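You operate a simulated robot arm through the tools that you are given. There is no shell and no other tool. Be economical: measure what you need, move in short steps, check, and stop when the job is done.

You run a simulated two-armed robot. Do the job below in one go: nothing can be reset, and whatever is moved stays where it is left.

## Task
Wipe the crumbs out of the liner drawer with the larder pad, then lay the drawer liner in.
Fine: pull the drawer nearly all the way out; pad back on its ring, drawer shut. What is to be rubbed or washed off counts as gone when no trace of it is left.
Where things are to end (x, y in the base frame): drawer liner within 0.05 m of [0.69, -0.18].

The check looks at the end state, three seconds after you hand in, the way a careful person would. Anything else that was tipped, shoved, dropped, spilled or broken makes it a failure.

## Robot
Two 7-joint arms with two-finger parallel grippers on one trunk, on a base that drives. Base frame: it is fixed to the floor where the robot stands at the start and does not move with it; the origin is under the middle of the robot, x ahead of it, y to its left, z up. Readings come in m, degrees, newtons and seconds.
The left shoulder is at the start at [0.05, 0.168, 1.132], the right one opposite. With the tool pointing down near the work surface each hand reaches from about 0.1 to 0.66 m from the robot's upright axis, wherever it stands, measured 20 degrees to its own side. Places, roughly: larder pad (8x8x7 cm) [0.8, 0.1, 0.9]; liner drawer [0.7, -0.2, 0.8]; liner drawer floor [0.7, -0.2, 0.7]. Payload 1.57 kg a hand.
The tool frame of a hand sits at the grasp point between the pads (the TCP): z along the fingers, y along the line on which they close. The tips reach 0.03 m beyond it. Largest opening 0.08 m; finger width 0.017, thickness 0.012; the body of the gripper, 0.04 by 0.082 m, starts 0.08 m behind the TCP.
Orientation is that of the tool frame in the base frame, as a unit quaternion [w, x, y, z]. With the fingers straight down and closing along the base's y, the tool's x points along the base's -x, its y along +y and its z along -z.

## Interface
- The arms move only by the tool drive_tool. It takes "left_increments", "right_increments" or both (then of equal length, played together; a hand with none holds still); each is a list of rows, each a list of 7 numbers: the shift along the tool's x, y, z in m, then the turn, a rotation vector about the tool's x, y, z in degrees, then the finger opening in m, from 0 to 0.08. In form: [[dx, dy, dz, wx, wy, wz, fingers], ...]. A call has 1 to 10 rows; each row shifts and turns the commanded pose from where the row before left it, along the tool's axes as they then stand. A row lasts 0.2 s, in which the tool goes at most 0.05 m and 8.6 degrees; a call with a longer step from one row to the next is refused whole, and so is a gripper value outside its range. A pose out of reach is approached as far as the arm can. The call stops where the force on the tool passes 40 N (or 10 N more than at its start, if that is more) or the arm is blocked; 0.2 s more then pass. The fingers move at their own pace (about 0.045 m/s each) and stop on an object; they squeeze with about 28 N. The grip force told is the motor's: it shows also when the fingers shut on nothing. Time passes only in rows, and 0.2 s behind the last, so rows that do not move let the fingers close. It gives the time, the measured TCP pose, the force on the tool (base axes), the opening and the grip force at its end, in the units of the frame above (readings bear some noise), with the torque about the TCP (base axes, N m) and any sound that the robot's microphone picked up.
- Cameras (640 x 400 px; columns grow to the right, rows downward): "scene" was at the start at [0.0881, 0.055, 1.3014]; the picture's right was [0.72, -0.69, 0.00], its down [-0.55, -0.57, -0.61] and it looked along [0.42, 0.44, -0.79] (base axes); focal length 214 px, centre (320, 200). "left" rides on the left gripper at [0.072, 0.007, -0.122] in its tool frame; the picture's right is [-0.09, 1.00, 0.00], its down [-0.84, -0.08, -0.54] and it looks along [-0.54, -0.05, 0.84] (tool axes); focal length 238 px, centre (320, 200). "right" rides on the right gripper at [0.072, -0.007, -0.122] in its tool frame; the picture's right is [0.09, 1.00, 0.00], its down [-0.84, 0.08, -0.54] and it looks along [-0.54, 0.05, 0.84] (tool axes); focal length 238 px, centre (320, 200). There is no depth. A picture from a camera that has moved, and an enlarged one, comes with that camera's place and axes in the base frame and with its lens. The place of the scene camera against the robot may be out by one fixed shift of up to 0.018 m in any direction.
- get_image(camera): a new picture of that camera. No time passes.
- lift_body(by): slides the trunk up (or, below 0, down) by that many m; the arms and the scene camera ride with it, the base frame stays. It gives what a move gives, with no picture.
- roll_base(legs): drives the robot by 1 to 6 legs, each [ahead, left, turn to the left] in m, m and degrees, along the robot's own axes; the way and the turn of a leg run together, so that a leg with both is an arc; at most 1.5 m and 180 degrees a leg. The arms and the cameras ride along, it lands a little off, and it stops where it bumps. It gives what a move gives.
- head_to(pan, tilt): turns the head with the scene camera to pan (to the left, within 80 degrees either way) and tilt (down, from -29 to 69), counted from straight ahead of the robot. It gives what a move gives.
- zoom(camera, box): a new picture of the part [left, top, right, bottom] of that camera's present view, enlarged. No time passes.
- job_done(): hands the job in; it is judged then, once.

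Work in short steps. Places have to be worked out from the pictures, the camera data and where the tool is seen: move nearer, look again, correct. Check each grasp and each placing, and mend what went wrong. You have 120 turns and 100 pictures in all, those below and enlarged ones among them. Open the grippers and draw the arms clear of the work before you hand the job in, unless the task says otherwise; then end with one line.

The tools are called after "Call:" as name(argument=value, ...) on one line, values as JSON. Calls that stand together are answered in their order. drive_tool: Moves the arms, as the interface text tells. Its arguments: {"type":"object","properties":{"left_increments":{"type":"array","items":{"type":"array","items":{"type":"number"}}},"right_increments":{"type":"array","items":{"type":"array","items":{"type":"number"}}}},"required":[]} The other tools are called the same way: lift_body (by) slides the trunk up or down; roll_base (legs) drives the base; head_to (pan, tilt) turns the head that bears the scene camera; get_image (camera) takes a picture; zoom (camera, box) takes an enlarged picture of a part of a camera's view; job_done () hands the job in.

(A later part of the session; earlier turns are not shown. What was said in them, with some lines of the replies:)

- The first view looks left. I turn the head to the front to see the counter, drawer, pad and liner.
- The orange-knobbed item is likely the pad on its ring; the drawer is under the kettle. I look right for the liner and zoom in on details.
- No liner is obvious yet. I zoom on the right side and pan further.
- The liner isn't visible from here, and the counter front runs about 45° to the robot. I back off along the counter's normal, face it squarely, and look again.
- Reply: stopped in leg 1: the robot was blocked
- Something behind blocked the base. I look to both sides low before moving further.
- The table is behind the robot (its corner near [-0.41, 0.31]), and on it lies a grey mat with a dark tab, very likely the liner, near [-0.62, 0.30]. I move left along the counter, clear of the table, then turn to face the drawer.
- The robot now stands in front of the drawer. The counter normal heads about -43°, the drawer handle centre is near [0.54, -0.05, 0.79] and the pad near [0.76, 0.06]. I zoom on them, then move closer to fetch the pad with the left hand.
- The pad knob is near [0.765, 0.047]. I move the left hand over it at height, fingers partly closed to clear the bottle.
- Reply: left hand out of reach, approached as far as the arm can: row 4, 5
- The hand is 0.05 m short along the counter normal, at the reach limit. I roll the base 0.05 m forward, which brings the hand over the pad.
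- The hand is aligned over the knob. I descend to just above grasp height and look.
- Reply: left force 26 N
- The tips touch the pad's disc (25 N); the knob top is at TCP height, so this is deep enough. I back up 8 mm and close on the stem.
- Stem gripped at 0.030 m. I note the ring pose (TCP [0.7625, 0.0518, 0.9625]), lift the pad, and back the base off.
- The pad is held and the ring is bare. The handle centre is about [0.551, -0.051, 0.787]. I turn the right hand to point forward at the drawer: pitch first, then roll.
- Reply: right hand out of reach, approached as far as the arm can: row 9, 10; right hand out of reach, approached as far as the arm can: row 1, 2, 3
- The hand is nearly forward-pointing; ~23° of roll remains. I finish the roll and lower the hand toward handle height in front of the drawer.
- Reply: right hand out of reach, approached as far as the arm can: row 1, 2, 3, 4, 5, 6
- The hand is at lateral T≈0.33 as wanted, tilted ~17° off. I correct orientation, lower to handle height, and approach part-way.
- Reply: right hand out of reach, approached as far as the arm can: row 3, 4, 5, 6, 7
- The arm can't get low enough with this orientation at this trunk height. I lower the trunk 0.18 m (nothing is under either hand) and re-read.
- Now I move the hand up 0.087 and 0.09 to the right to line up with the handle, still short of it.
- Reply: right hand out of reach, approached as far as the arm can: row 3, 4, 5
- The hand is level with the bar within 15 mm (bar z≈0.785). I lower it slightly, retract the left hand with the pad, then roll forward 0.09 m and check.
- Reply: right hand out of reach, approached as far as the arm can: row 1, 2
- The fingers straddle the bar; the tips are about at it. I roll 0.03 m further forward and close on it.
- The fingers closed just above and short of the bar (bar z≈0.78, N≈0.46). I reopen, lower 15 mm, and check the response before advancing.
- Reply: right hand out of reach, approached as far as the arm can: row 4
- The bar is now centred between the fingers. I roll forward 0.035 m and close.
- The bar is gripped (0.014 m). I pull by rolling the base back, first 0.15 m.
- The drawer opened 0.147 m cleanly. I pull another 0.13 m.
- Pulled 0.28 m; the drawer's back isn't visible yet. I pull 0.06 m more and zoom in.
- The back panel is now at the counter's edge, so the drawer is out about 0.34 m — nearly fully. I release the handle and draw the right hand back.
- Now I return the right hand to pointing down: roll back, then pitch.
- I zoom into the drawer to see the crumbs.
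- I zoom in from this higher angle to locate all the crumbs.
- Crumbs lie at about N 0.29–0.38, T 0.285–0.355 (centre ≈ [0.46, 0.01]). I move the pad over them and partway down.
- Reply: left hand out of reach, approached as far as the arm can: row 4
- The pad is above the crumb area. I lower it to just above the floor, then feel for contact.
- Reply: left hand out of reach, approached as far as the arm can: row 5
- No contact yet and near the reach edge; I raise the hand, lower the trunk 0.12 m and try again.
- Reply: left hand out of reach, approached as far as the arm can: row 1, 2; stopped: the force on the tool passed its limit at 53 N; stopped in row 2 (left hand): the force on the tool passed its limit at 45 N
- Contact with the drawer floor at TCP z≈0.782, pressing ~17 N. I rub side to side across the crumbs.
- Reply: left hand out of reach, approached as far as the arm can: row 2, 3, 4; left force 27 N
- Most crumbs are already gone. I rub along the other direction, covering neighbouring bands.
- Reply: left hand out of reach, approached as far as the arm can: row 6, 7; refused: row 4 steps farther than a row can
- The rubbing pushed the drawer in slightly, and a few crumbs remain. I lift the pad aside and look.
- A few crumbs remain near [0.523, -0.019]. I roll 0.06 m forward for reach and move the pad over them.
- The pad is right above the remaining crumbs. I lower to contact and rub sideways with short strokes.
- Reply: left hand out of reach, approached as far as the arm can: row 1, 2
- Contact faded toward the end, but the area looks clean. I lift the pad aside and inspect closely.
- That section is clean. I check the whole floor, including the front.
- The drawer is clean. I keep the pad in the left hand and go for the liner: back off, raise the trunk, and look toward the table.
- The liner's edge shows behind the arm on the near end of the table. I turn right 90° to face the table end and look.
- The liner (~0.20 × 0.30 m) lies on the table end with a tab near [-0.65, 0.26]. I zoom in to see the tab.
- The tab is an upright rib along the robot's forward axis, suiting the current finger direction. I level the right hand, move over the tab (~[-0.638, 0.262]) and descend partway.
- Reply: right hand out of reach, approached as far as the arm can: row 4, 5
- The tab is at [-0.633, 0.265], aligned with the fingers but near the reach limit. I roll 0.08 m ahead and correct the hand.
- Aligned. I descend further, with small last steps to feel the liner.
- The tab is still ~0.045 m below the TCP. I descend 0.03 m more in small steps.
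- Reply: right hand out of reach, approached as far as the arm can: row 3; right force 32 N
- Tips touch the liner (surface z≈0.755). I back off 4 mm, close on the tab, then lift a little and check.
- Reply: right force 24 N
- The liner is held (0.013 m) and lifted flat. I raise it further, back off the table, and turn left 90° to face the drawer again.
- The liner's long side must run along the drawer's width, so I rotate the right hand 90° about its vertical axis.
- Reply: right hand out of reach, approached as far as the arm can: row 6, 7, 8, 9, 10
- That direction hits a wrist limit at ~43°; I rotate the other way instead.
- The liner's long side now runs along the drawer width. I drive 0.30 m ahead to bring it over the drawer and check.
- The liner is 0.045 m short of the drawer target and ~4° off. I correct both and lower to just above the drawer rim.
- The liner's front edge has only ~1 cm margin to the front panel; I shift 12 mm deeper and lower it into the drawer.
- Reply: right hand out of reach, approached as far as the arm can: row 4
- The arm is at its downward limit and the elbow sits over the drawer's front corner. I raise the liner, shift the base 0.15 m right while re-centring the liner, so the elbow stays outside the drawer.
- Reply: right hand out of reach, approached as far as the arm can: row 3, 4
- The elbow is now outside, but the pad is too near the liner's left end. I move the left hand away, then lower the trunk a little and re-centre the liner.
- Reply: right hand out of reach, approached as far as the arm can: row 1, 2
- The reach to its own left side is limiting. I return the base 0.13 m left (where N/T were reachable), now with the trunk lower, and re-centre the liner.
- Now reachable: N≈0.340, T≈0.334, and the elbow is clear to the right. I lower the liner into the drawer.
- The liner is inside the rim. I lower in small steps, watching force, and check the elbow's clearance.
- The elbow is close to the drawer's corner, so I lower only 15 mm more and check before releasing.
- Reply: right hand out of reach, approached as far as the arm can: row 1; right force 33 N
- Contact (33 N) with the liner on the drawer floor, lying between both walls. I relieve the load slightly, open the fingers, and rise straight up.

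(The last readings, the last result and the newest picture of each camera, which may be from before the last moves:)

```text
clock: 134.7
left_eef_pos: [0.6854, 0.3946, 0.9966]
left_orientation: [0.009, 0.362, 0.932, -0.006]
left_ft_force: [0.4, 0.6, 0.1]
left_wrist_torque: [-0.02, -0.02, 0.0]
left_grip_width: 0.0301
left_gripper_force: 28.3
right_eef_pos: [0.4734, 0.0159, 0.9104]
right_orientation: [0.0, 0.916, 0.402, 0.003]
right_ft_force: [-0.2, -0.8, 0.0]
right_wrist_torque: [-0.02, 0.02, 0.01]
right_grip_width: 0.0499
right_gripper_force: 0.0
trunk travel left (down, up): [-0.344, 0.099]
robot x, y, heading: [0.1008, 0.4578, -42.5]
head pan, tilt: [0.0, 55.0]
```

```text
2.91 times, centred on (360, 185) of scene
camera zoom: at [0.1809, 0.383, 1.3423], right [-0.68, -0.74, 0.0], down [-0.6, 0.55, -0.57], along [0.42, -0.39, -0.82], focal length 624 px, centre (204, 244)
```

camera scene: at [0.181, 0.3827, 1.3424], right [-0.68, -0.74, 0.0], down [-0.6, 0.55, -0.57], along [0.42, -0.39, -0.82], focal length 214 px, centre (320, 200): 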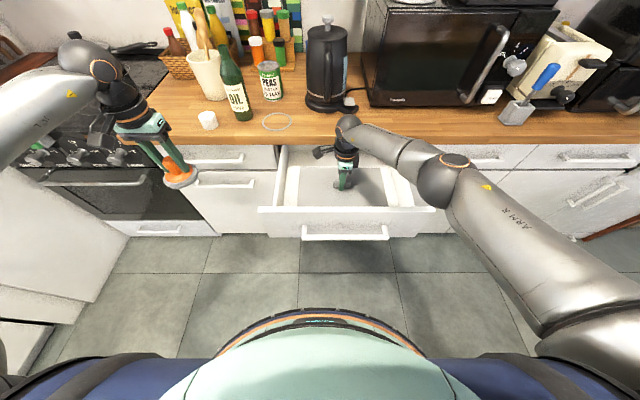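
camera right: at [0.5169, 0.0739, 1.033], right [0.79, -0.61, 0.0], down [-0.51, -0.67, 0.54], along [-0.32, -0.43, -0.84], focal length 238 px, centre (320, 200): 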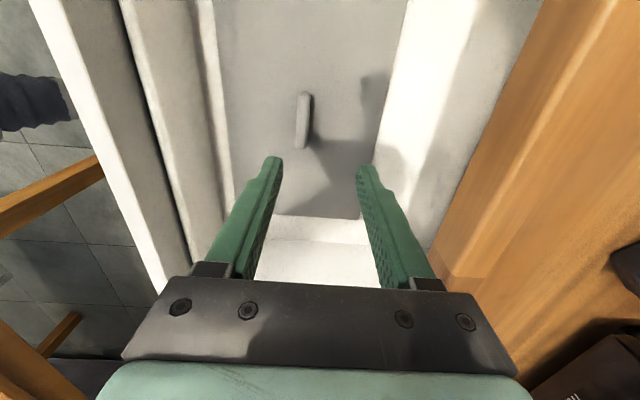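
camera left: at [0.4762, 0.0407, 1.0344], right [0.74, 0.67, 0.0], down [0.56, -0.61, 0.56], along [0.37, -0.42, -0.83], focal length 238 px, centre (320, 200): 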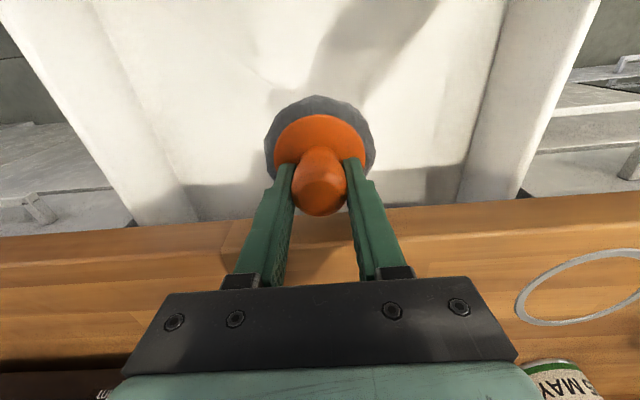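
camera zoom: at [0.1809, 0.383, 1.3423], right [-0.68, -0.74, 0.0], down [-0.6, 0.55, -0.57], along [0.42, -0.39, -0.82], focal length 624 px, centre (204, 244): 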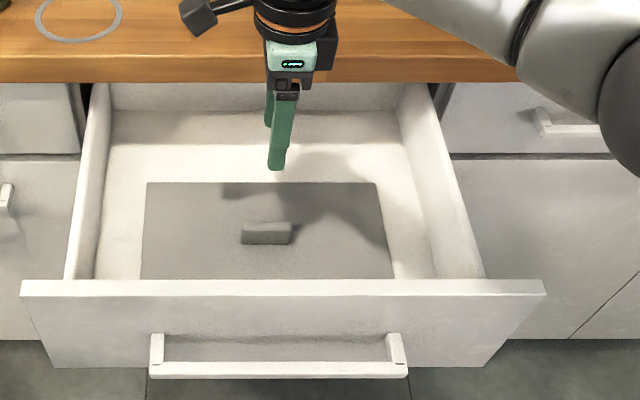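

The liner lies flat, tab centre ≈ N 0.320, T 0.332 — about N 0.65 when shut, within tolerance. I raise the right hand, back the base off, and turn the hand back for pushing the drawer shut.

Call:
drive_tool(right_increments=[[0, 0, -0.03, 0, 0, 0, 0.0], [0, 0, -0.03, 0, 0, 0, 0.0]])

Call:
roll_base(legs=[[-0.3, 0, 0]])

Call:
drive_tool(right_increments=[[0, 0, 0, 0, 0, -8.5, 0.0], [0, 0, 0, 0, 0, -8.5, 0.0], [0, 0, 0, 0, 0, -8.5, 0.0], [0, 0, 0, 0, 0, -8.5, 0.0], [0, 0, 0, 0, 0, -8.5, 0.0], [0, 0, 0, 0, 0, -8.5, 0.0], [0, 0, 0, 0, 0, -8.5, 0.0], [0, 0, 0, 0, 0, -8.5, 0.0], [0, 0, 0, 0, 0, -8.5, 0.0], [0, 0, 0, 0, 0, -8.5, 0.0]])

Call:
get_image(camera="scene")

```text
clock: 135.3
left_eef_pos: [0.6861, 0.3956, 0.9963]
left_orientation: [0.008, 0.36, 0.933, -0.006]
left_ft_force: [0.4, -0.3, -1.3]
left_wrist_torque: [0.03, 0.02, 0.0]
left_grip_width: 0.0301
left_gripper_force: 28.4
right_eef_pos: [0.4744, 0.0181, 0.9718]
right_orientation: [0.0, 0.916, 0.401, 0.004]
right_ft_force: [1.0, 0.0, -0.7]
right_wrist_torque: [0.02, -0.02, 0.02]
right_grip_width: 0.0
right_gripper_force: 0.0
trunk travel left (down, up): [-0.344, 0.099]
robot x, y, heading: [0.1019, 0.4568, -42.3]
head pan, tilt: [0.0, 55.0]
```

```text
clock: 137.3
left_eef_pos: [0.4619, 0.599, 0.9975]
left_orientation: [0.008, 0.361, 0.933, -0.006]
left_ft_force: [-0.3, 0.0, -0.1]
left_wrist_torque: [-0.01, 0.02, 0.0]
left_grip_width: 0.0301
left_gripper_force: 27.8
right_eef_pos: [0.2519, 0.2228, 0.9713]
right_orientation: [0.0, 0.916, 0.402, 0.004]
right_ft_force: [-0.2, 0.1, -0.5]
right_wrist_torque: [-0.01, 0.01, 0.02]
right_grip_width: 0.0
right_gripper_force: 20.7
trunk travel left (down, up): [-0.344, 0.099]
robot x, y, heading: [-0.1216, 0.6607, -42.4]
head pan, tilt: [0.0, 55.0]
```

```text
clock: 139.5
left_eef_pos: [0.4633, 0.5982, 0.9957]
left_orientation: [0.008, 0.361, 0.932, -0.005]
left_ft_force: [-0.3, -0.4, 0.2]
left_wrist_torque: [0.01, -0.02, 0.0]
left_grip_width: 0.0301
left_gripper_force: 27.8
right_eef_pos: [0.2517, 0.224, 0.9719]
right_orientation: [0.001, 0.403, 0.915, 0.002]
right_ft_force: [0.3, 0.3, 0.2]
right_wrist_torque: [-0.01, -0.03, 0.01]
right_grip_width: 0.0002
right_gripper_force: 21.5
trunk travel left (down, up): [-0.344, 0.099]
robot x, y, heading: [-0.1184, 0.6601, -42.4]
head pan, tilt: [0.0, 55.0]
```

```text
23 pictures are left
camera scene: at [-0.042, 0.5871, 1.3424], right [-0.68, -0.74, 0.0], down [-0.6, 0.55, -0.57], along [0.42, -0.39, -0.82], focal length 214 px, centre (320, 200)
```

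scene: 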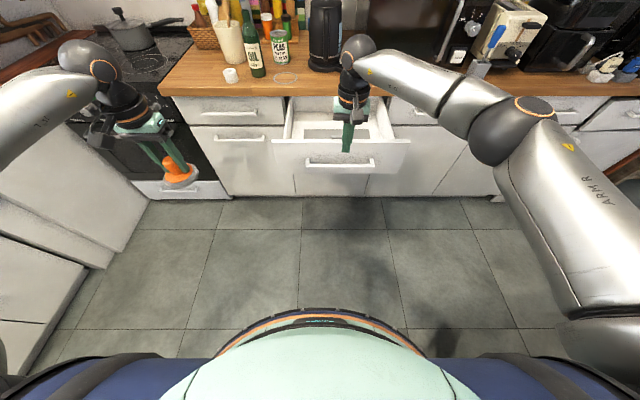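

I tilt the closed fingers forward ~24° (to keep the gripper clear of the counter edge) and lower them to handle height in front of the bar.

Call:
drive_tool(right_increments=[[0, 0, 0, 0, 0, -5, 0.0], [0, 0, 0.045, 0, 0, 0, 0.0], [0, 0, 0.045, 0, 0, 0, 0.0], [0, 0, 0.045, 0, 0, 0, 0.0], [0, 0, 0.04, 0, 0, 0, 0.0], [0, 0, 0, 0, -8, 0, 0.0], [0, 0, 0, 0, -8, 0, 0.0], [0, 0, 0, 0, -8, 0, 0.0]])

Call:
zoom(camera="scene", box=[250, 80, 450, 220])

```text
clock: 141.3
left_eef_pos: [0.4628, 0.5987, 0.9957]
left_orientation: [0.008, 0.36, 0.933, -0.006]
left_ft_force: [0.3, -0.4, 0.1]
left_wrist_torque: [0.01, -0.02, 0.0]
left_grip_width: 0.03
left_gripper_force: 27.7
right_eef_pos: [0.2535, 0.2248, 0.7954]
right_orientation: [0.196, 0.356, 0.911, -0.074]
right_ft_force: [-0.5, 0.0, -0.1]
right_wrist_torque: [0.02, 0.0, 0.0]
right_grip_width: 0.0002
right_gripper_force: 21.3
trunk travel left (down, up): [-0.344, 0.099]
robot x, y, heading: [-0.1206, 0.6653, -42.4]
head pan, tilt: [0.0, 55.0]
```

```text
2.86 times, centred on (350, 150) of scene
camera zoom: at [-0.0421, 0.5871, 1.3424], right [-0.68, -0.74, 0.0], down [-0.6, 0.55, -0.57], along [0.42, -0.39, -0.82], focal length 613 px, centre (234, 343)
```

zoom: 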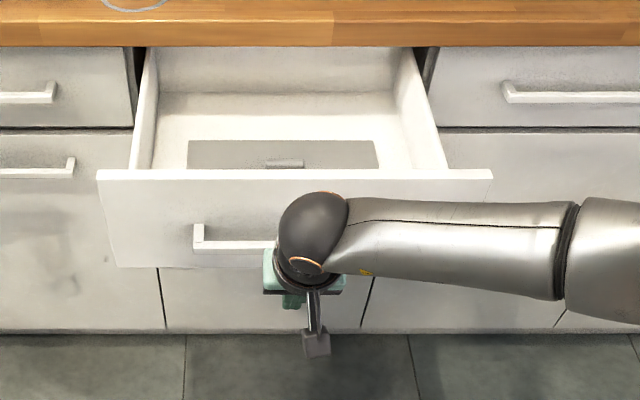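

The fingers are in front of the bar. I pull the left hand with the pad back so it won't meet things on the counter, then roll forward to push the drawer.

Call:
drive_tool(left_increments=[[0.045, 0, 0, 0, 0, 0, 0.0], [0.045, 0, 0, 0, 0, 0, 0.0], [0.045, 0, -0.02, 0, 0, 0, 0.0], [0.03, 0, -0.03, 0, 0, 0, 0.0]])

Call:
roll_base(legs=[[0.1, 0, 0], [0.1, 0, 0]])

Call:
get_image(camera="scene")

```text
clock: 142.3
left_eef_pos: [0.341, 0.7134, 1.0433]
left_orientation: [0.009, 0.361, 0.932, -0.006]
left_ft_force: [0.2, -0.2, -0.6]
left_wrist_torque: [0.03, -0.02, 0.0]
left_grip_width: 0.03
left_gripper_force: 28.6
right_eef_pos: [0.2537, 0.2224, 0.7963]
right_orientation: [0.195, 0.357, 0.911, -0.073]
right_ft_force: [0.4, -0.1, 0.5]
right_wrist_torque: [0.05, 0.02, -0.01]
right_grip_width: 0.0
right_gripper_force: 21.3
trunk travel left (down, up): [-0.344, 0.099]
robot x, y, heading: [-0.1199, 0.6605, -42.5]
head pan, tilt: [0.0, 55.0]
```

```text
clock: 144.2
left_eef_pos: [0.4877, 0.5764, 1.0423]
left_orientation: [0.007, 0.361, 0.932, -0.006]
left_ft_force: [-0.2, -0.6, -0.1]
left_wrist_torque: [0.01, 0.0, 0.0]
left_grip_width: 0.0301
left_gripper_force: 28.4
right_eef_pos: [0.399, 0.0898, 0.7946]
right_orientation: [0.194, 0.357, 0.911, -0.073]
right_ft_force: [1.5, -0.4, 1.4]
right_wrist_torque: [-0.05, 0.04, -0.02]
right_grip_width: 0.0001
right_gripper_force: 21.7
trunk travel left (down, up): [-0.344, 0.099]
robot x, y, heading: [0.0288, 0.5252, -42.5]
head pan, tilt: [0.0, 55.0]
```

```text
21 pictures are left
camera scene: at [0.1053, 0.4519, 1.3422], right [-0.68, -0.74, 0.0], down [-0.6, 0.55, -0.57], along [0.42, -0.39, -0.82], focal length 214 px, centre (320, 200)
```

scene: 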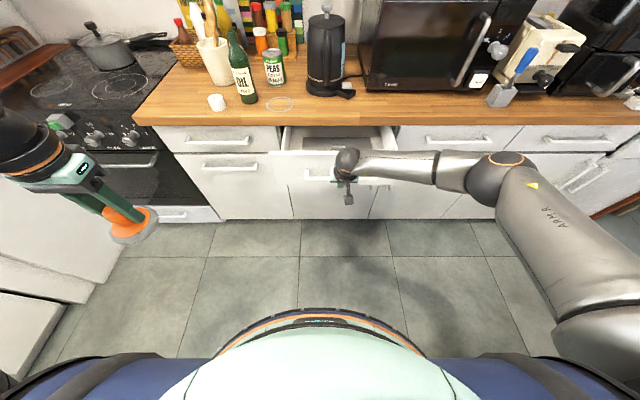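

The drawer is closing with the push. I continue 0.1 m.

Call:
roll_base(legs=[[0.1, 0, 0]])

Call:
zoom(camera="scene", box=[250, 100, 450, 240])

```text
clock: 145.4
left_eef_pos: [0.5633, 0.5068, 1.0426]
left_orientation: [0.007, 0.362, 0.932, -0.006]
left_ft_force: [-0.2, 0.6, 0.3]
left_wrist_torque: [0.02, -0.01, -0.01]
left_grip_width: 0.0297
left_gripper_force: 28.0
right_eef_pos: [0.473, 0.0198, 0.795]
right_orientation: [0.196, 0.358, 0.91, -0.074]
right_ft_force: [-0.3, -0.4, 0.1]
right_wrist_torque: [-0.04, -0.01, 0.01]
right_grip_width: 0.0
right_gripper_force: 21.4
trunk travel left (down, up): [-0.344, 0.099]
robot x, y, heading: [0.0971, 0.4569, -42.9]
head pan, tilt: [0.0, 55.0]
```

```text
2.86 times, centred on (350, 170) of scene
camera zoom: at [0.179, 0.3836, 1.3422], right [-0.68, -0.74, 0.0], down [-0.6, 0.56, -0.57], along [0.42, -0.39, -0.82], focal length 613 px, centre (234, 286)
```

zoom: 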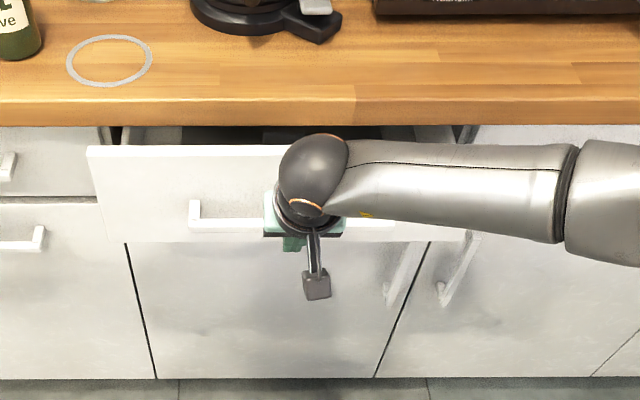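

About 0.1 m remains. I push 0.07 m, then finish with smaller steps.

Call:
roll_base(legs=[[0.07, 0, 0]])

Call:
zoom(camera="scene", box=[250, 80, 450, 220])

```text
clock: 146.4
left_eef_pos: [0.6131, 0.4594, 1.0421]
left_orientation: [0.007, 0.363, 0.932, -0.006]
left_ft_force: [0.2, -0.2, -1.4]
left_wrist_torque: [-0.01, 0.04, 0.01]
left_grip_width: 0.0299
left_gripper_force: 27.6
right_eef_pos: [0.5225, -0.0269, 0.7949]
right_orientation: [0.195, 0.359, 0.91, -0.075]
right_ft_force: [0.1, -0.5, -0.2]
right_wrist_torque: [0.01, 0.01, 0.01]
right_grip_width: 0.0
right_gripper_force: 21.4
trunk travel left (down, up): [-0.344, 0.099]
robot x, y, heading: [0.1475, 0.4125, -42.7]
head pan, tilt: [0.0, 55.0]
```

```text
2.86 times, centred on (350, 150) of scene
camera zoom: at [0.2295, 0.3368, 1.3422], right [-0.68, -0.73, 0.0], down [-0.6, 0.56, -0.57], along [0.42, -0.39, -0.82], focal length 613 px, centre (234, 343)
```

zoom: 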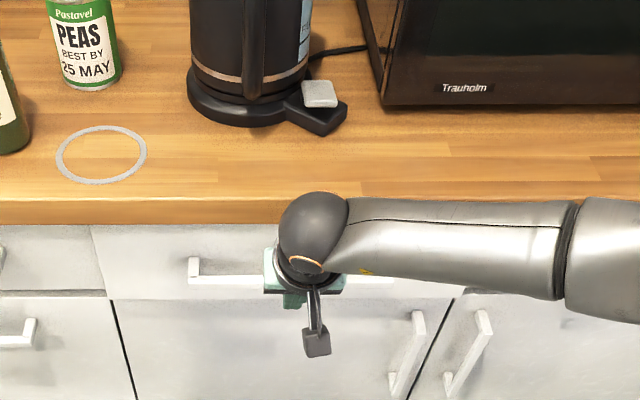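

Nearly shut (~3 cm left). I finish with force-limited arm pushes.

Call:
drive_tool(right_increments=[[-0.0091, 0, 0.0041, 0, 0, 0, 0.0], [-0.0091, 0, 0.0041, 0, 0, 0, 0.0], [-0.0091, 0, 0.0041, 0, 0, 0, 0.0], [-0.0091, 0, 0.0041, 0, 0, 0, 0.0], [-0.0091, 0, 0.0041, 0, 0, 0, 0.0]])

Call:
zoom(camera="scene", box=[250, 80, 450, 220])

```text
clock: 147.5
left_eef_pos: [0.6147, 0.4614, 1.0426]
left_orientation: [0.006, 0.363, 0.932, -0.006]
left_ft_force: [-0.3, -0.5, -0.6]
left_wrist_torque: [0.01, 0.03, -0.02]
left_grip_width: 0.0302
left_gripper_force: 28.3
right_eef_pos: [0.5482, -0.0482, 0.788]
right_orientation: [0.183, 0.358, 0.913, -0.069]
right_ft_force: [-2.1, 3.5, -2.9]
right_wrist_torque: [0.18, 0.18, 0.05]
right_grip_width: 0.0
right_gripper_force: 21.6
trunk travel left (down, up): [-0.344, 0.099]
robot x, y, heading: [0.1489, 0.4096, -42.8]
head pan, tilt: [0.0, 55.0]
stopped in row 5 (right hand): the force on the tool passed its limit at 48 N (the readings are from after the stop); the commanded pose is now the measured one
```

```text
2.86 times, centred on (350, 150) of scene
camera zoom: at [0.2291, 0.3373, 1.3422], right [-0.68, -0.73, 0.0], down [-0.6, 0.56, -0.57], along [0.42, -0.39, -0.82], focal length 613 px, centre (234, 343)
```

zoom: 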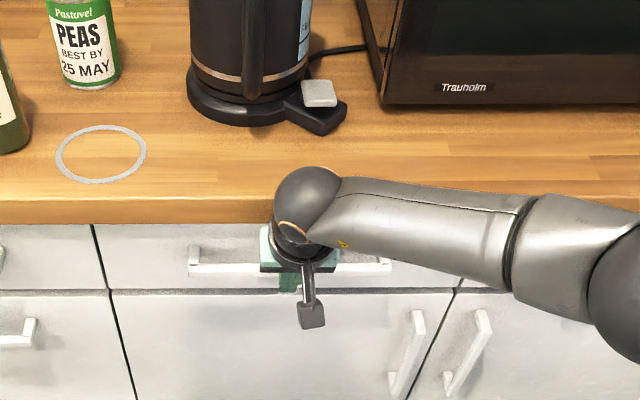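

The drawer front is flush and at its stop. I withdraw the right hand back and up, clear of the counter.

Call:
drive_tool(right_increments=[[0.0365, 0, -0.0165, 0, 0, 0, 0.0], [0.0365, 0, -0.0165, 0, 0, 0, 0.0], [0.0365, 0, -0.0165, 0, 0, 0, 0.0], [0.0365, 0, -0.0165, 0, 0, 0, 0.0], [0, 0, -0.045, 0, 0, 0, 0.0], [0, 0, -0.045, 0, 0, 0, 0.0], [0, 0, -0.045, 0, 0, 0, 0.0], [0, 0, -0.045, 0, 0, 0, 0.0], [0, 0, -0.045, 0, 0, 0, 0.0]])

Call:
lift_body(by=-0.043)

Call:
get_image(camera="scene")

```text
clock: 149.5
left_eef_pos: [0.6129, 0.4605, 1.0433]
left_orientation: [0.008, 0.364, 0.931, -0.007]
left_ft_force: [0.2, 0.6, -0.1]
left_wrist_torque: [0.03, -0.03, 0.0]
left_grip_width: 0.0302
left_gripper_force: 27.9
right_eef_pos: [0.3663, 0.1193, 1.0009]
right_orientation: [0.185, 0.359, 0.912, -0.071]
right_ft_force: [0.0, -0.5, 0.0]
right_wrist_torque: [0.01, 0.02, 0.0]
right_grip_width: 0.0
right_gripper_force: 20.6
trunk travel left (down, up): [-0.344, 0.099]
robot x, y, heading: [0.1516, 0.4094, -42.7]
head pan, tilt: [0.0, 55.0]
```

```text
clock: 150.3
left_eef_pos: [0.6133, 0.4602, 0.9999]
left_orientation: [0.008, 0.363, 0.932, -0.007]
left_ft_force: [0.2, 0.2, -0.2]
left_wrist_torque: [0.01, 0.0, -0.02]
left_grip_width: 0.0297
left_gripper_force: 28.3
right_eef_pos: [0.3664, 0.1175, 0.9577]
right_orientation: [0.183, 0.358, 0.913, -0.071]
right_ft_force: [-0.7, -0.6, -0.8]
right_wrist_torque: [-0.01, 0.02, -0.01]
right_grip_width: 0.0
right_gripper_force: 21.4
trunk travel left (down, up): [-0.301, 0.142]
robot x, y, heading: [0.149, 0.4098, -42.6]
head pan, tilt: [0.0, 55.0]
```

```text
17 pictures are left
camera scene: at [0.2282, 0.3378, 1.2994], right [-0.68, -0.73, 0.0], down [-0.6, 0.56, -0.57], along [0.42, -0.39, -0.82], focal length 214 px, centre (320, 200)
```

scene: 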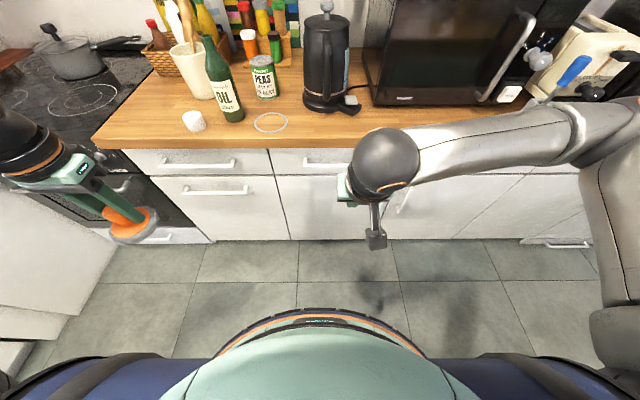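

The drawer is flush. Now the pad: I move the left hand sideways in front of the ring at safe height, then roll forward.

Call:
drive_tool(left_increments=[[0, -0.04, -0.02, 0, 0, 0, 0.0], [0, -0.04, -0.02, 0, 0, 0, 0.0], [0, -0.04, -0.02, 0, 0, 0, 0.0], [0, -0.04, 0, 0, 0, 0, 0.0], [0, -0.04, 0, 0, 0, 0, 0.0]])

Call:
roll_base(legs=[[0.155, 0, 0]])

Call:
get_image(camera="left")

```text
clock: 151.5
left_eef_pos: [0.4739, 0.3134, 1.0631]
left_orientation: [0.008, 0.363, 0.932, -0.006]
left_ft_force: [-0.3, -0.8, -0.7]
left_wrist_torque: [-0.01, 0.02, 0.01]
left_grip_width: 0.0299
left_gripper_force: 28.2
right_eef_pos: [0.3673, 0.1173, 0.9564]
right_orientation: [0.184, 0.358, 0.913, -0.069]
right_ft_force: [-0.4, 0.1, -0.4]
right_wrist_torque: [0.04, -0.01, -0.01]
right_grip_width: 0.0001
right_gripper_force: 21.2
trunk travel left (down, up): [-0.301, 0.142]
robot x, y, heading: [0.1511, 0.4141, -42.7]
head pan, tilt: [0.0, 55.0]
```

```text
clock: 152.9
left_eef_pos: [0.5894, 0.2076, 1.0629]
left_orientation: [0.008, 0.363, 0.932, -0.006]
left_ft_force: [-0.5, -0.5, -1.4]
left_wrist_torque: [0.0, 0.03, 0.0]
left_grip_width: 0.0297
left_gripper_force: 27.8
right_eef_pos: [0.4823, 0.0115, 0.9558]
right_orientation: [0.184, 0.359, 0.913, -0.07]
right_ft_force: [0.0, -0.1, 0.0]
right_wrist_torque: [0.01, 0.02, 0.0]
right_grip_width: 0.0
right_gripper_force: 21.0
trunk travel left (down, up): [-0.301, 0.142]
robot x, y, heading: [0.2651, 0.3079, -42.7]
head pan, tilt: [0.0, 55.0]
```

```text
16 pictures are left
camera left: at [0.5411, 0.2648, 1.1843], right [0.74, 0.67, 0.0], down [0.56, -0.61, 0.56], along [0.37, -0.42, -0.83], focal length 238 px, centre (320, 200)
```

left: 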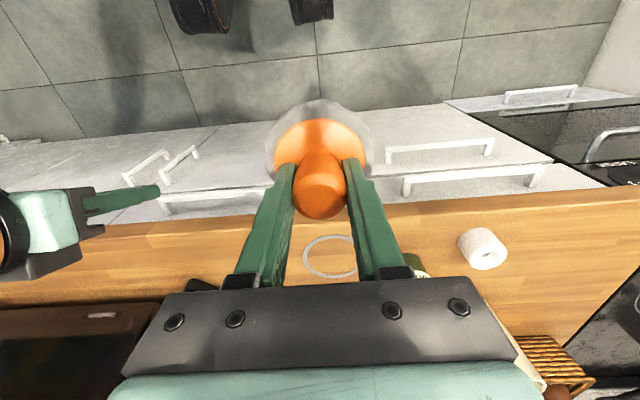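

The ring is 0.233 m ahead along the normal. I move the pad over it at this height, leveling the hand.

Call:
drive_tool(left_increments=[[-0.045, 0, 0, -0.3, 1.1, 0, 0.0], [-0.047, 0.001, 0, 0, 0, 0, 0.0], [-0.047, 0.001, 0, 0, 0, 0, 0.0], [-0.047, 0, 0, 0, 0, 0, 0.0], [-0.047, 0, 0, 0, 0, 0, 0.0], [0, 0, 0.02, 0, 0, 0, 0.0], [0, 0, 0, 0, 0, 0, 0.0]])

Call:
get_image(camera="left")

Call:
zoom(camera="scene", box=[180, 40, 400, 200])

```text
clock: 154.5
left_eef_pos: [0.7623, 0.0508, 1.0456]
left_orientation: [0.0, 0.364, 0.932, 0.0]
left_ft_force: [0.5, -0.8, 0.3]
left_wrist_torque: [-0.04, 0.0, 0.03]
left_grip_width: 0.0296
left_gripper_force: 28.0
right_eef_pos: [0.4812, 0.0121, 0.958]
right_orientation: [0.184, 0.358, 0.913, -0.07]
right_ft_force: [0.2, 0.0, 0.4]
right_wrist_torque: [0.01, 0.0, -0.02]
right_grip_width: 0.0002
right_gripper_force: 21.1
trunk travel left (down, up): [-0.301, 0.142]
robot x, y, heading: [0.263, 0.3099, -42.5]
head pan, tilt: [0.0, 55.0]
```

```text
15 pictures are left
camera left: at [0.7133, 0.1058, 1.1689], right [0.74, 0.67, 0.0], down [0.56, -0.62, 0.54], along [0.36, -0.4, -0.84], focal length 238 px, centre (320, 200)
```

left: 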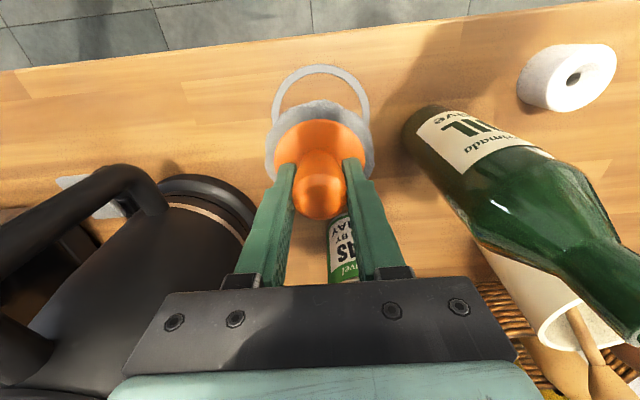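

```text
2.50 times, centred on (290, 120) of scene
camera zoom: at [0.3425, 0.2319, 1.2994], right [-0.68, -0.73, 0.0], down [-0.6, 0.56, -0.57], along [0.42, -0.39, -0.82], focal length 536 px, centre (395, 400)
```

zoom: 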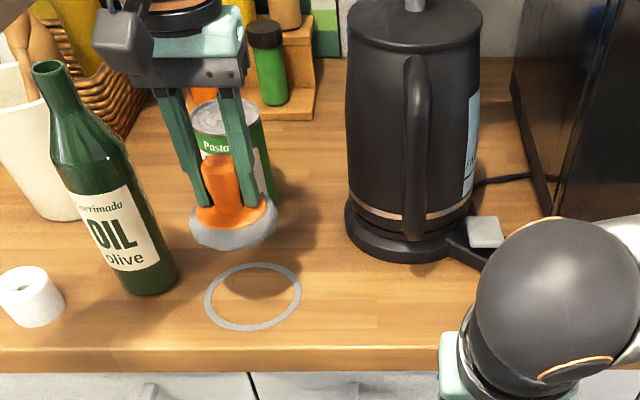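

Directly above the ring. I descend, feeling for contact near z≈0.962.

Call:
drive_tool(left_increments=[[0, 0, 0.04, 0, 0, 0, 0.0], [0, 0, 0.03, 0, 0, 0, 0.0], [0, 0, 0.006, 0, 0, 0, 0.0], [0, 0, 0.004, 0, 0, 0, 0.0], [0, 0, 0.003, 0, 0, 0, 0.0]])

Call:
get_image(camera="left")

```text
clock: 155.7
left_eef_pos: [0.7642, 0.0513, 0.9626]
left_orientation: [0.001, 0.364, 0.932, 0.0]
left_ft_force: [-0.5, 0.5, 4.0]
left_wrist_torque: [-0.08, -0.14, 0.01]
left_grip_width: 0.0298
left_gripper_force: 27.9
right_eef_pos: [0.4805, 0.0131, 0.9575]
right_orientation: [0.185, 0.358, 0.913, -0.071]
right_ft_force: [-0.4, 1.0, 0.3]
right_wrist_torque: [0.01, 0.03, -0.01]
right_grip_width: 0.0001
right_gripper_force: 20.8
trunk travel left (down, up): [-0.301, 0.142]
robot x, y, heading: [0.2643, 0.3088, -42.7]
head pan, tilt: [0.0, 55.0]
```

```text
13 pictures are left
camera left: at [0.7139, 0.1066, 1.0851], right [0.74, 0.67, 0.0], down [0.56, -0.62, 0.54], along [0.36, -0.4, -0.84], focal length 238 px, centre (320, 200)
```

left: 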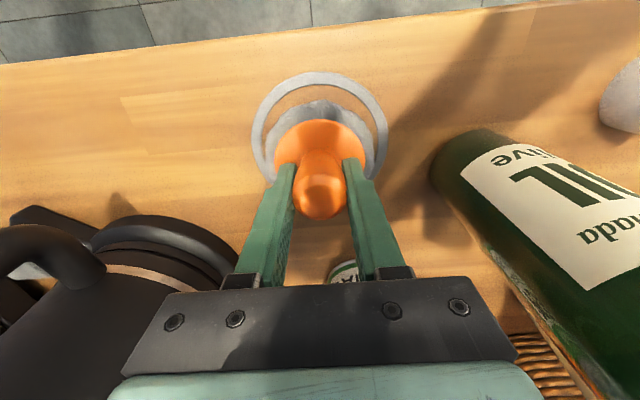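

The pad sits ~7 mm toward the wall within the ring and is slightly tilted in the grip. I lift a hair, shift it back 7 mm, and lower again before releasing.

Call:
drive_tool(left_increments=[[0, 0, -0.004, 0, 0, 0, 0.0], [0.007, 0, 0, 0, 0, 0, 0.0], [0, 0, 0.004, 0, 0, 0, 0.0], [0, 0, 0.002, 0, 0, 0, 0.0], [0, 0, 0, 0, 0, 0, 0.06], [0, 0, 0, 0, 0, 0, 0.06], [0, 0, 0, 0, 0, 0, 0.06]])

Call:
get_image(camera="left")

```text
clock: 157.3
left_eef_pos: [0.7551, 0.0548, 0.9626]
left_orientation: [0.002, 0.363, 0.932, -0.002]
left_ft_force: [-3.0, -6.1, 16.2]
left_wrist_torque: [-0.06, 0.07, -0.03]
left_grip_width: 0.0528
left_gripper_force: 0.1
right_eef_pos: [0.4805, 0.0117, 0.9583]
right_orientation: [0.185, 0.358, 0.913, -0.069]
right_ft_force: [0.8, 0.4, -1.2]
right_wrist_torque: [-0.01, -0.01, 0.0]
right_grip_width: 0.0
right_gripper_force: 21.4
trunk travel left (down, up): [-0.301, 0.142]
robot x, y, heading: [0.26, 0.3042, -42.7]
head pan, tilt: [0.0, 55.0]
```

```text
12 pictures are left
camera left: at [0.7073, 0.111, 1.084], right [0.74, 0.67, 0.0], down [0.56, -0.62, 0.55], along [0.36, -0.41, -0.84], focal length 238 px, centre (320, 200)
```

left: 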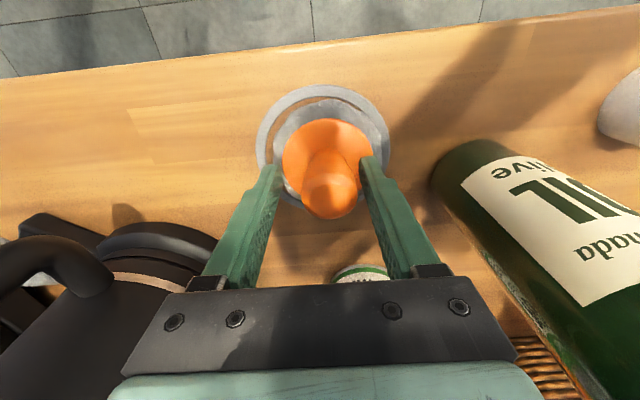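

Released; the open tips press lightly on the disc. I raise straight up and check the pad's place on its ring.

Call:
drive_tool(left_increments=[[0, 0, -0.01, 0, 0, 0, 0.06], [0, 0, -0.03, 0, 0, 0, 0.06], [0, 0, -0.04, 0, 0, 0, 0.06], [0, 0, -0.04, 0, 0, 0, 0.06]])

Call:
get_image(camera="left")

Call:
zoom(camera="scene", box=[210, 80, 350, 200])

```text
clock: 158.3
left_eef_pos: [0.7564, 0.0568, 1.0792]
left_orientation: [-0.001, 0.363, 0.932, 0.0]
left_ft_force: [0.0, -0.6, 0.8]
left_wrist_torque: [-0.03, 0.01, 0.02]
left_grip_width: 0.0602
left_gripper_force: 0.0
right_eef_pos: [0.482, 0.0124, 0.9574]
right_orientation: [0.184, 0.358, 0.913, -0.069]
right_ft_force: [-0.2, 0.3, -0.5]
right_wrist_torque: [0.01, -0.01, 0.0]
right_grip_width: 0.0
right_gripper_force: 21.5
trunk travel left (down, up): [-0.301, 0.142]
robot x, y, heading: [0.2669, 0.309, -42.8]
head pan, tilt: [0.0, 55.0]
```

```text
11 pictures are left
camera left: at [0.7076, 0.1122, 1.2016], right [0.74, 0.67, 0.0], down [0.56, -0.62, 0.54], along [0.36, -0.4, -0.84], focal length 238 px, centre (320, 200)
```

left: 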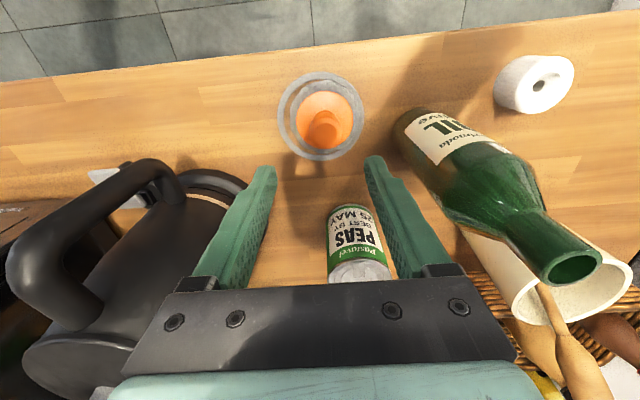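

```text
3.33 times, centred on (280, 140) of scene
camera zoom: at [0.3423, 0.232, 1.2993], right [-0.68, -0.73, 0.0], down [-0.6, 0.56, -0.57], along [0.42, -0.39, -0.82], focal length 715 px, centre (453, 400)
```

zoom: 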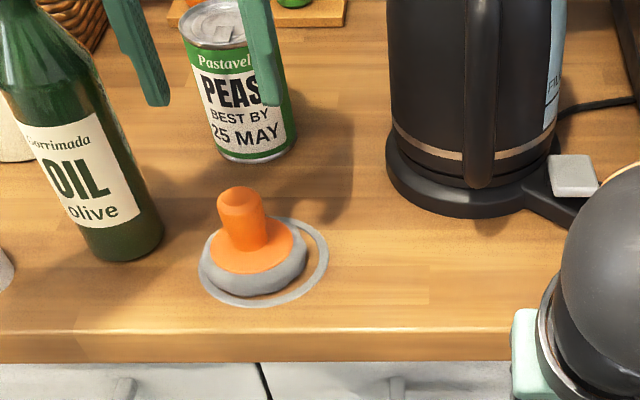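

The pad stands flat within its ring (offset only a few mm). I open the right gripper, roll back clear, and take a final look.

Call:
drive_tool(right_increments=[[0, 0, 0, 0, 0, 0, 0.06], [0, 0, 0, 0, 0, 0, 0.06], [0, 0, 0, 0, 0, 0, 0.06]])

Call:
roll_base(legs=[[-0.28, 0, 0]])

Call:
head_to(pan=0, tilt=45)

Call:
get_image(camera="scene")

Call:
zoom(camera="scene", box=[200, 80, 420, 220])

```text
clock: 159.1
left_eef_pos: [0.7566, 0.0559, 1.0791]
left_orientation: [0.0, 0.364, 0.932, 0.0]
left_ft_force: [-0.2, 0.1, -1.2]
left_wrist_torque: [0.01, -0.05, 0.0]
left_grip_width: 0.0598
left_gripper_force: 0.1
right_eef_pos: [0.4803, 0.0136, 0.9577]
right_orientation: [0.185, 0.358, 0.912, -0.071]
right_ft_force: [0.0, -1.2, -0.5]
right_wrist_torque: [-0.02, 0.0, 0.0]
right_grip_width: 0.0598
right_gripper_force: 0.0
trunk travel left (down, up): [-0.301, 0.142]
robot x, y, heading: [0.2664, 0.307, -43.1]
head pan, tilt: [0.0, 55.0]
```

```text
clock: 161.1
left_eef_pos: [0.5437, 0.2507, 1.078]
left_orientation: [0.0, 0.365, 0.931, 0.001]
left_ft_force: [1.0, 1.1, 0.2]
left_wrist_torque: [-0.01, -0.03, 0.01]
left_grip_width: 0.0599
left_gripper_force: 0.1
right_eef_pos: [0.2702, 0.207, 0.9557]
right_orientation: [0.184, 0.359, 0.912, -0.071]
right_ft_force: [-0.8, 0.1, 0.3]
right_wrist_torque: [0.01, 0.0, 0.01]
right_grip_width: 0.06
right_gripper_force: 0.0
trunk travel left (down, up): [-0.301, 0.142]
robot x, y, heading: [0.0545, 0.5035, -42.7]
head pan, tilt: [0.0, 55.0]
```

```text
clock: 161.8
left_eef_pos: [0.5448, 0.2521, 1.0777]
left_orientation: [0.0, 0.363, 0.932, 0.0]
left_ft_force: [0.6, -0.6, 0.2]
left_wrist_torque: [0.0, 0.0, -0.01]
left_grip_width: 0.06
left_gripper_force: 0.0
right_eef_pos: [0.2714, 0.2088, 0.9572]
right_orientation: [0.183, 0.359, 0.912, -0.07]
right_ft_force: [0.2, -0.4, 0.2]
right_wrist_torque: [-0.02, 0.03, -0.01]
right_grip_width: 0.0599
right_gripper_force: 0.2
trunk travel left (down, up): [-0.301, 0.142]
robot x, y, heading: [0.052, 0.5066, -42.7]
head pan, tilt: [0.0, 45.0]
```

```text
9 pictures are left
camera scene: at [0.1382, 0.4212, 1.3127], right [-0.68, -0.73, 0.0], down [-0.52, 0.48, -0.71], along [0.52, -0.48, -0.71], focal length 214 px, centre (320, 200)
```

scene: 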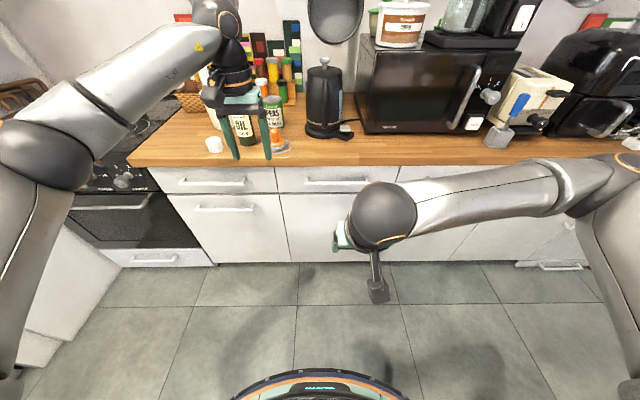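

```text
2.86 times, centred on (310, 150) of scene
camera zoom: at [0.1382, 0.4212, 1.3127], right [-0.68, -0.73, 0.0], down [-0.52, 0.48, -0.71], along [0.52, -0.48, -0.71], focal length 613 px, centre (349, 343)
```

zoom: 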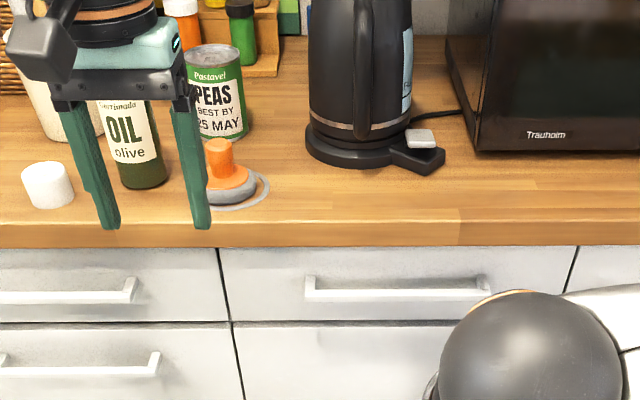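

The drawer is flush, the pad stands on its ring, nothing else was disturbed, and both arms are clear with open grippers. I hand in.

Call:
job_done()

```text
The job is handed in.
```

I wiped the crumbs out with the larder pad and laid the liner flat in the drawer. The drawer is shut, the pad is back on its ring, and the job is handed in. I judge the liner to be about 2 cm from [0.69, -0.18], worked out before shutting the drawer and not re-measured after. The pad sits roughly 5 mm off the ring's centre. Early on, the base was blocked once while backing up, most likely by the table behind; I saw nothing there out of place.
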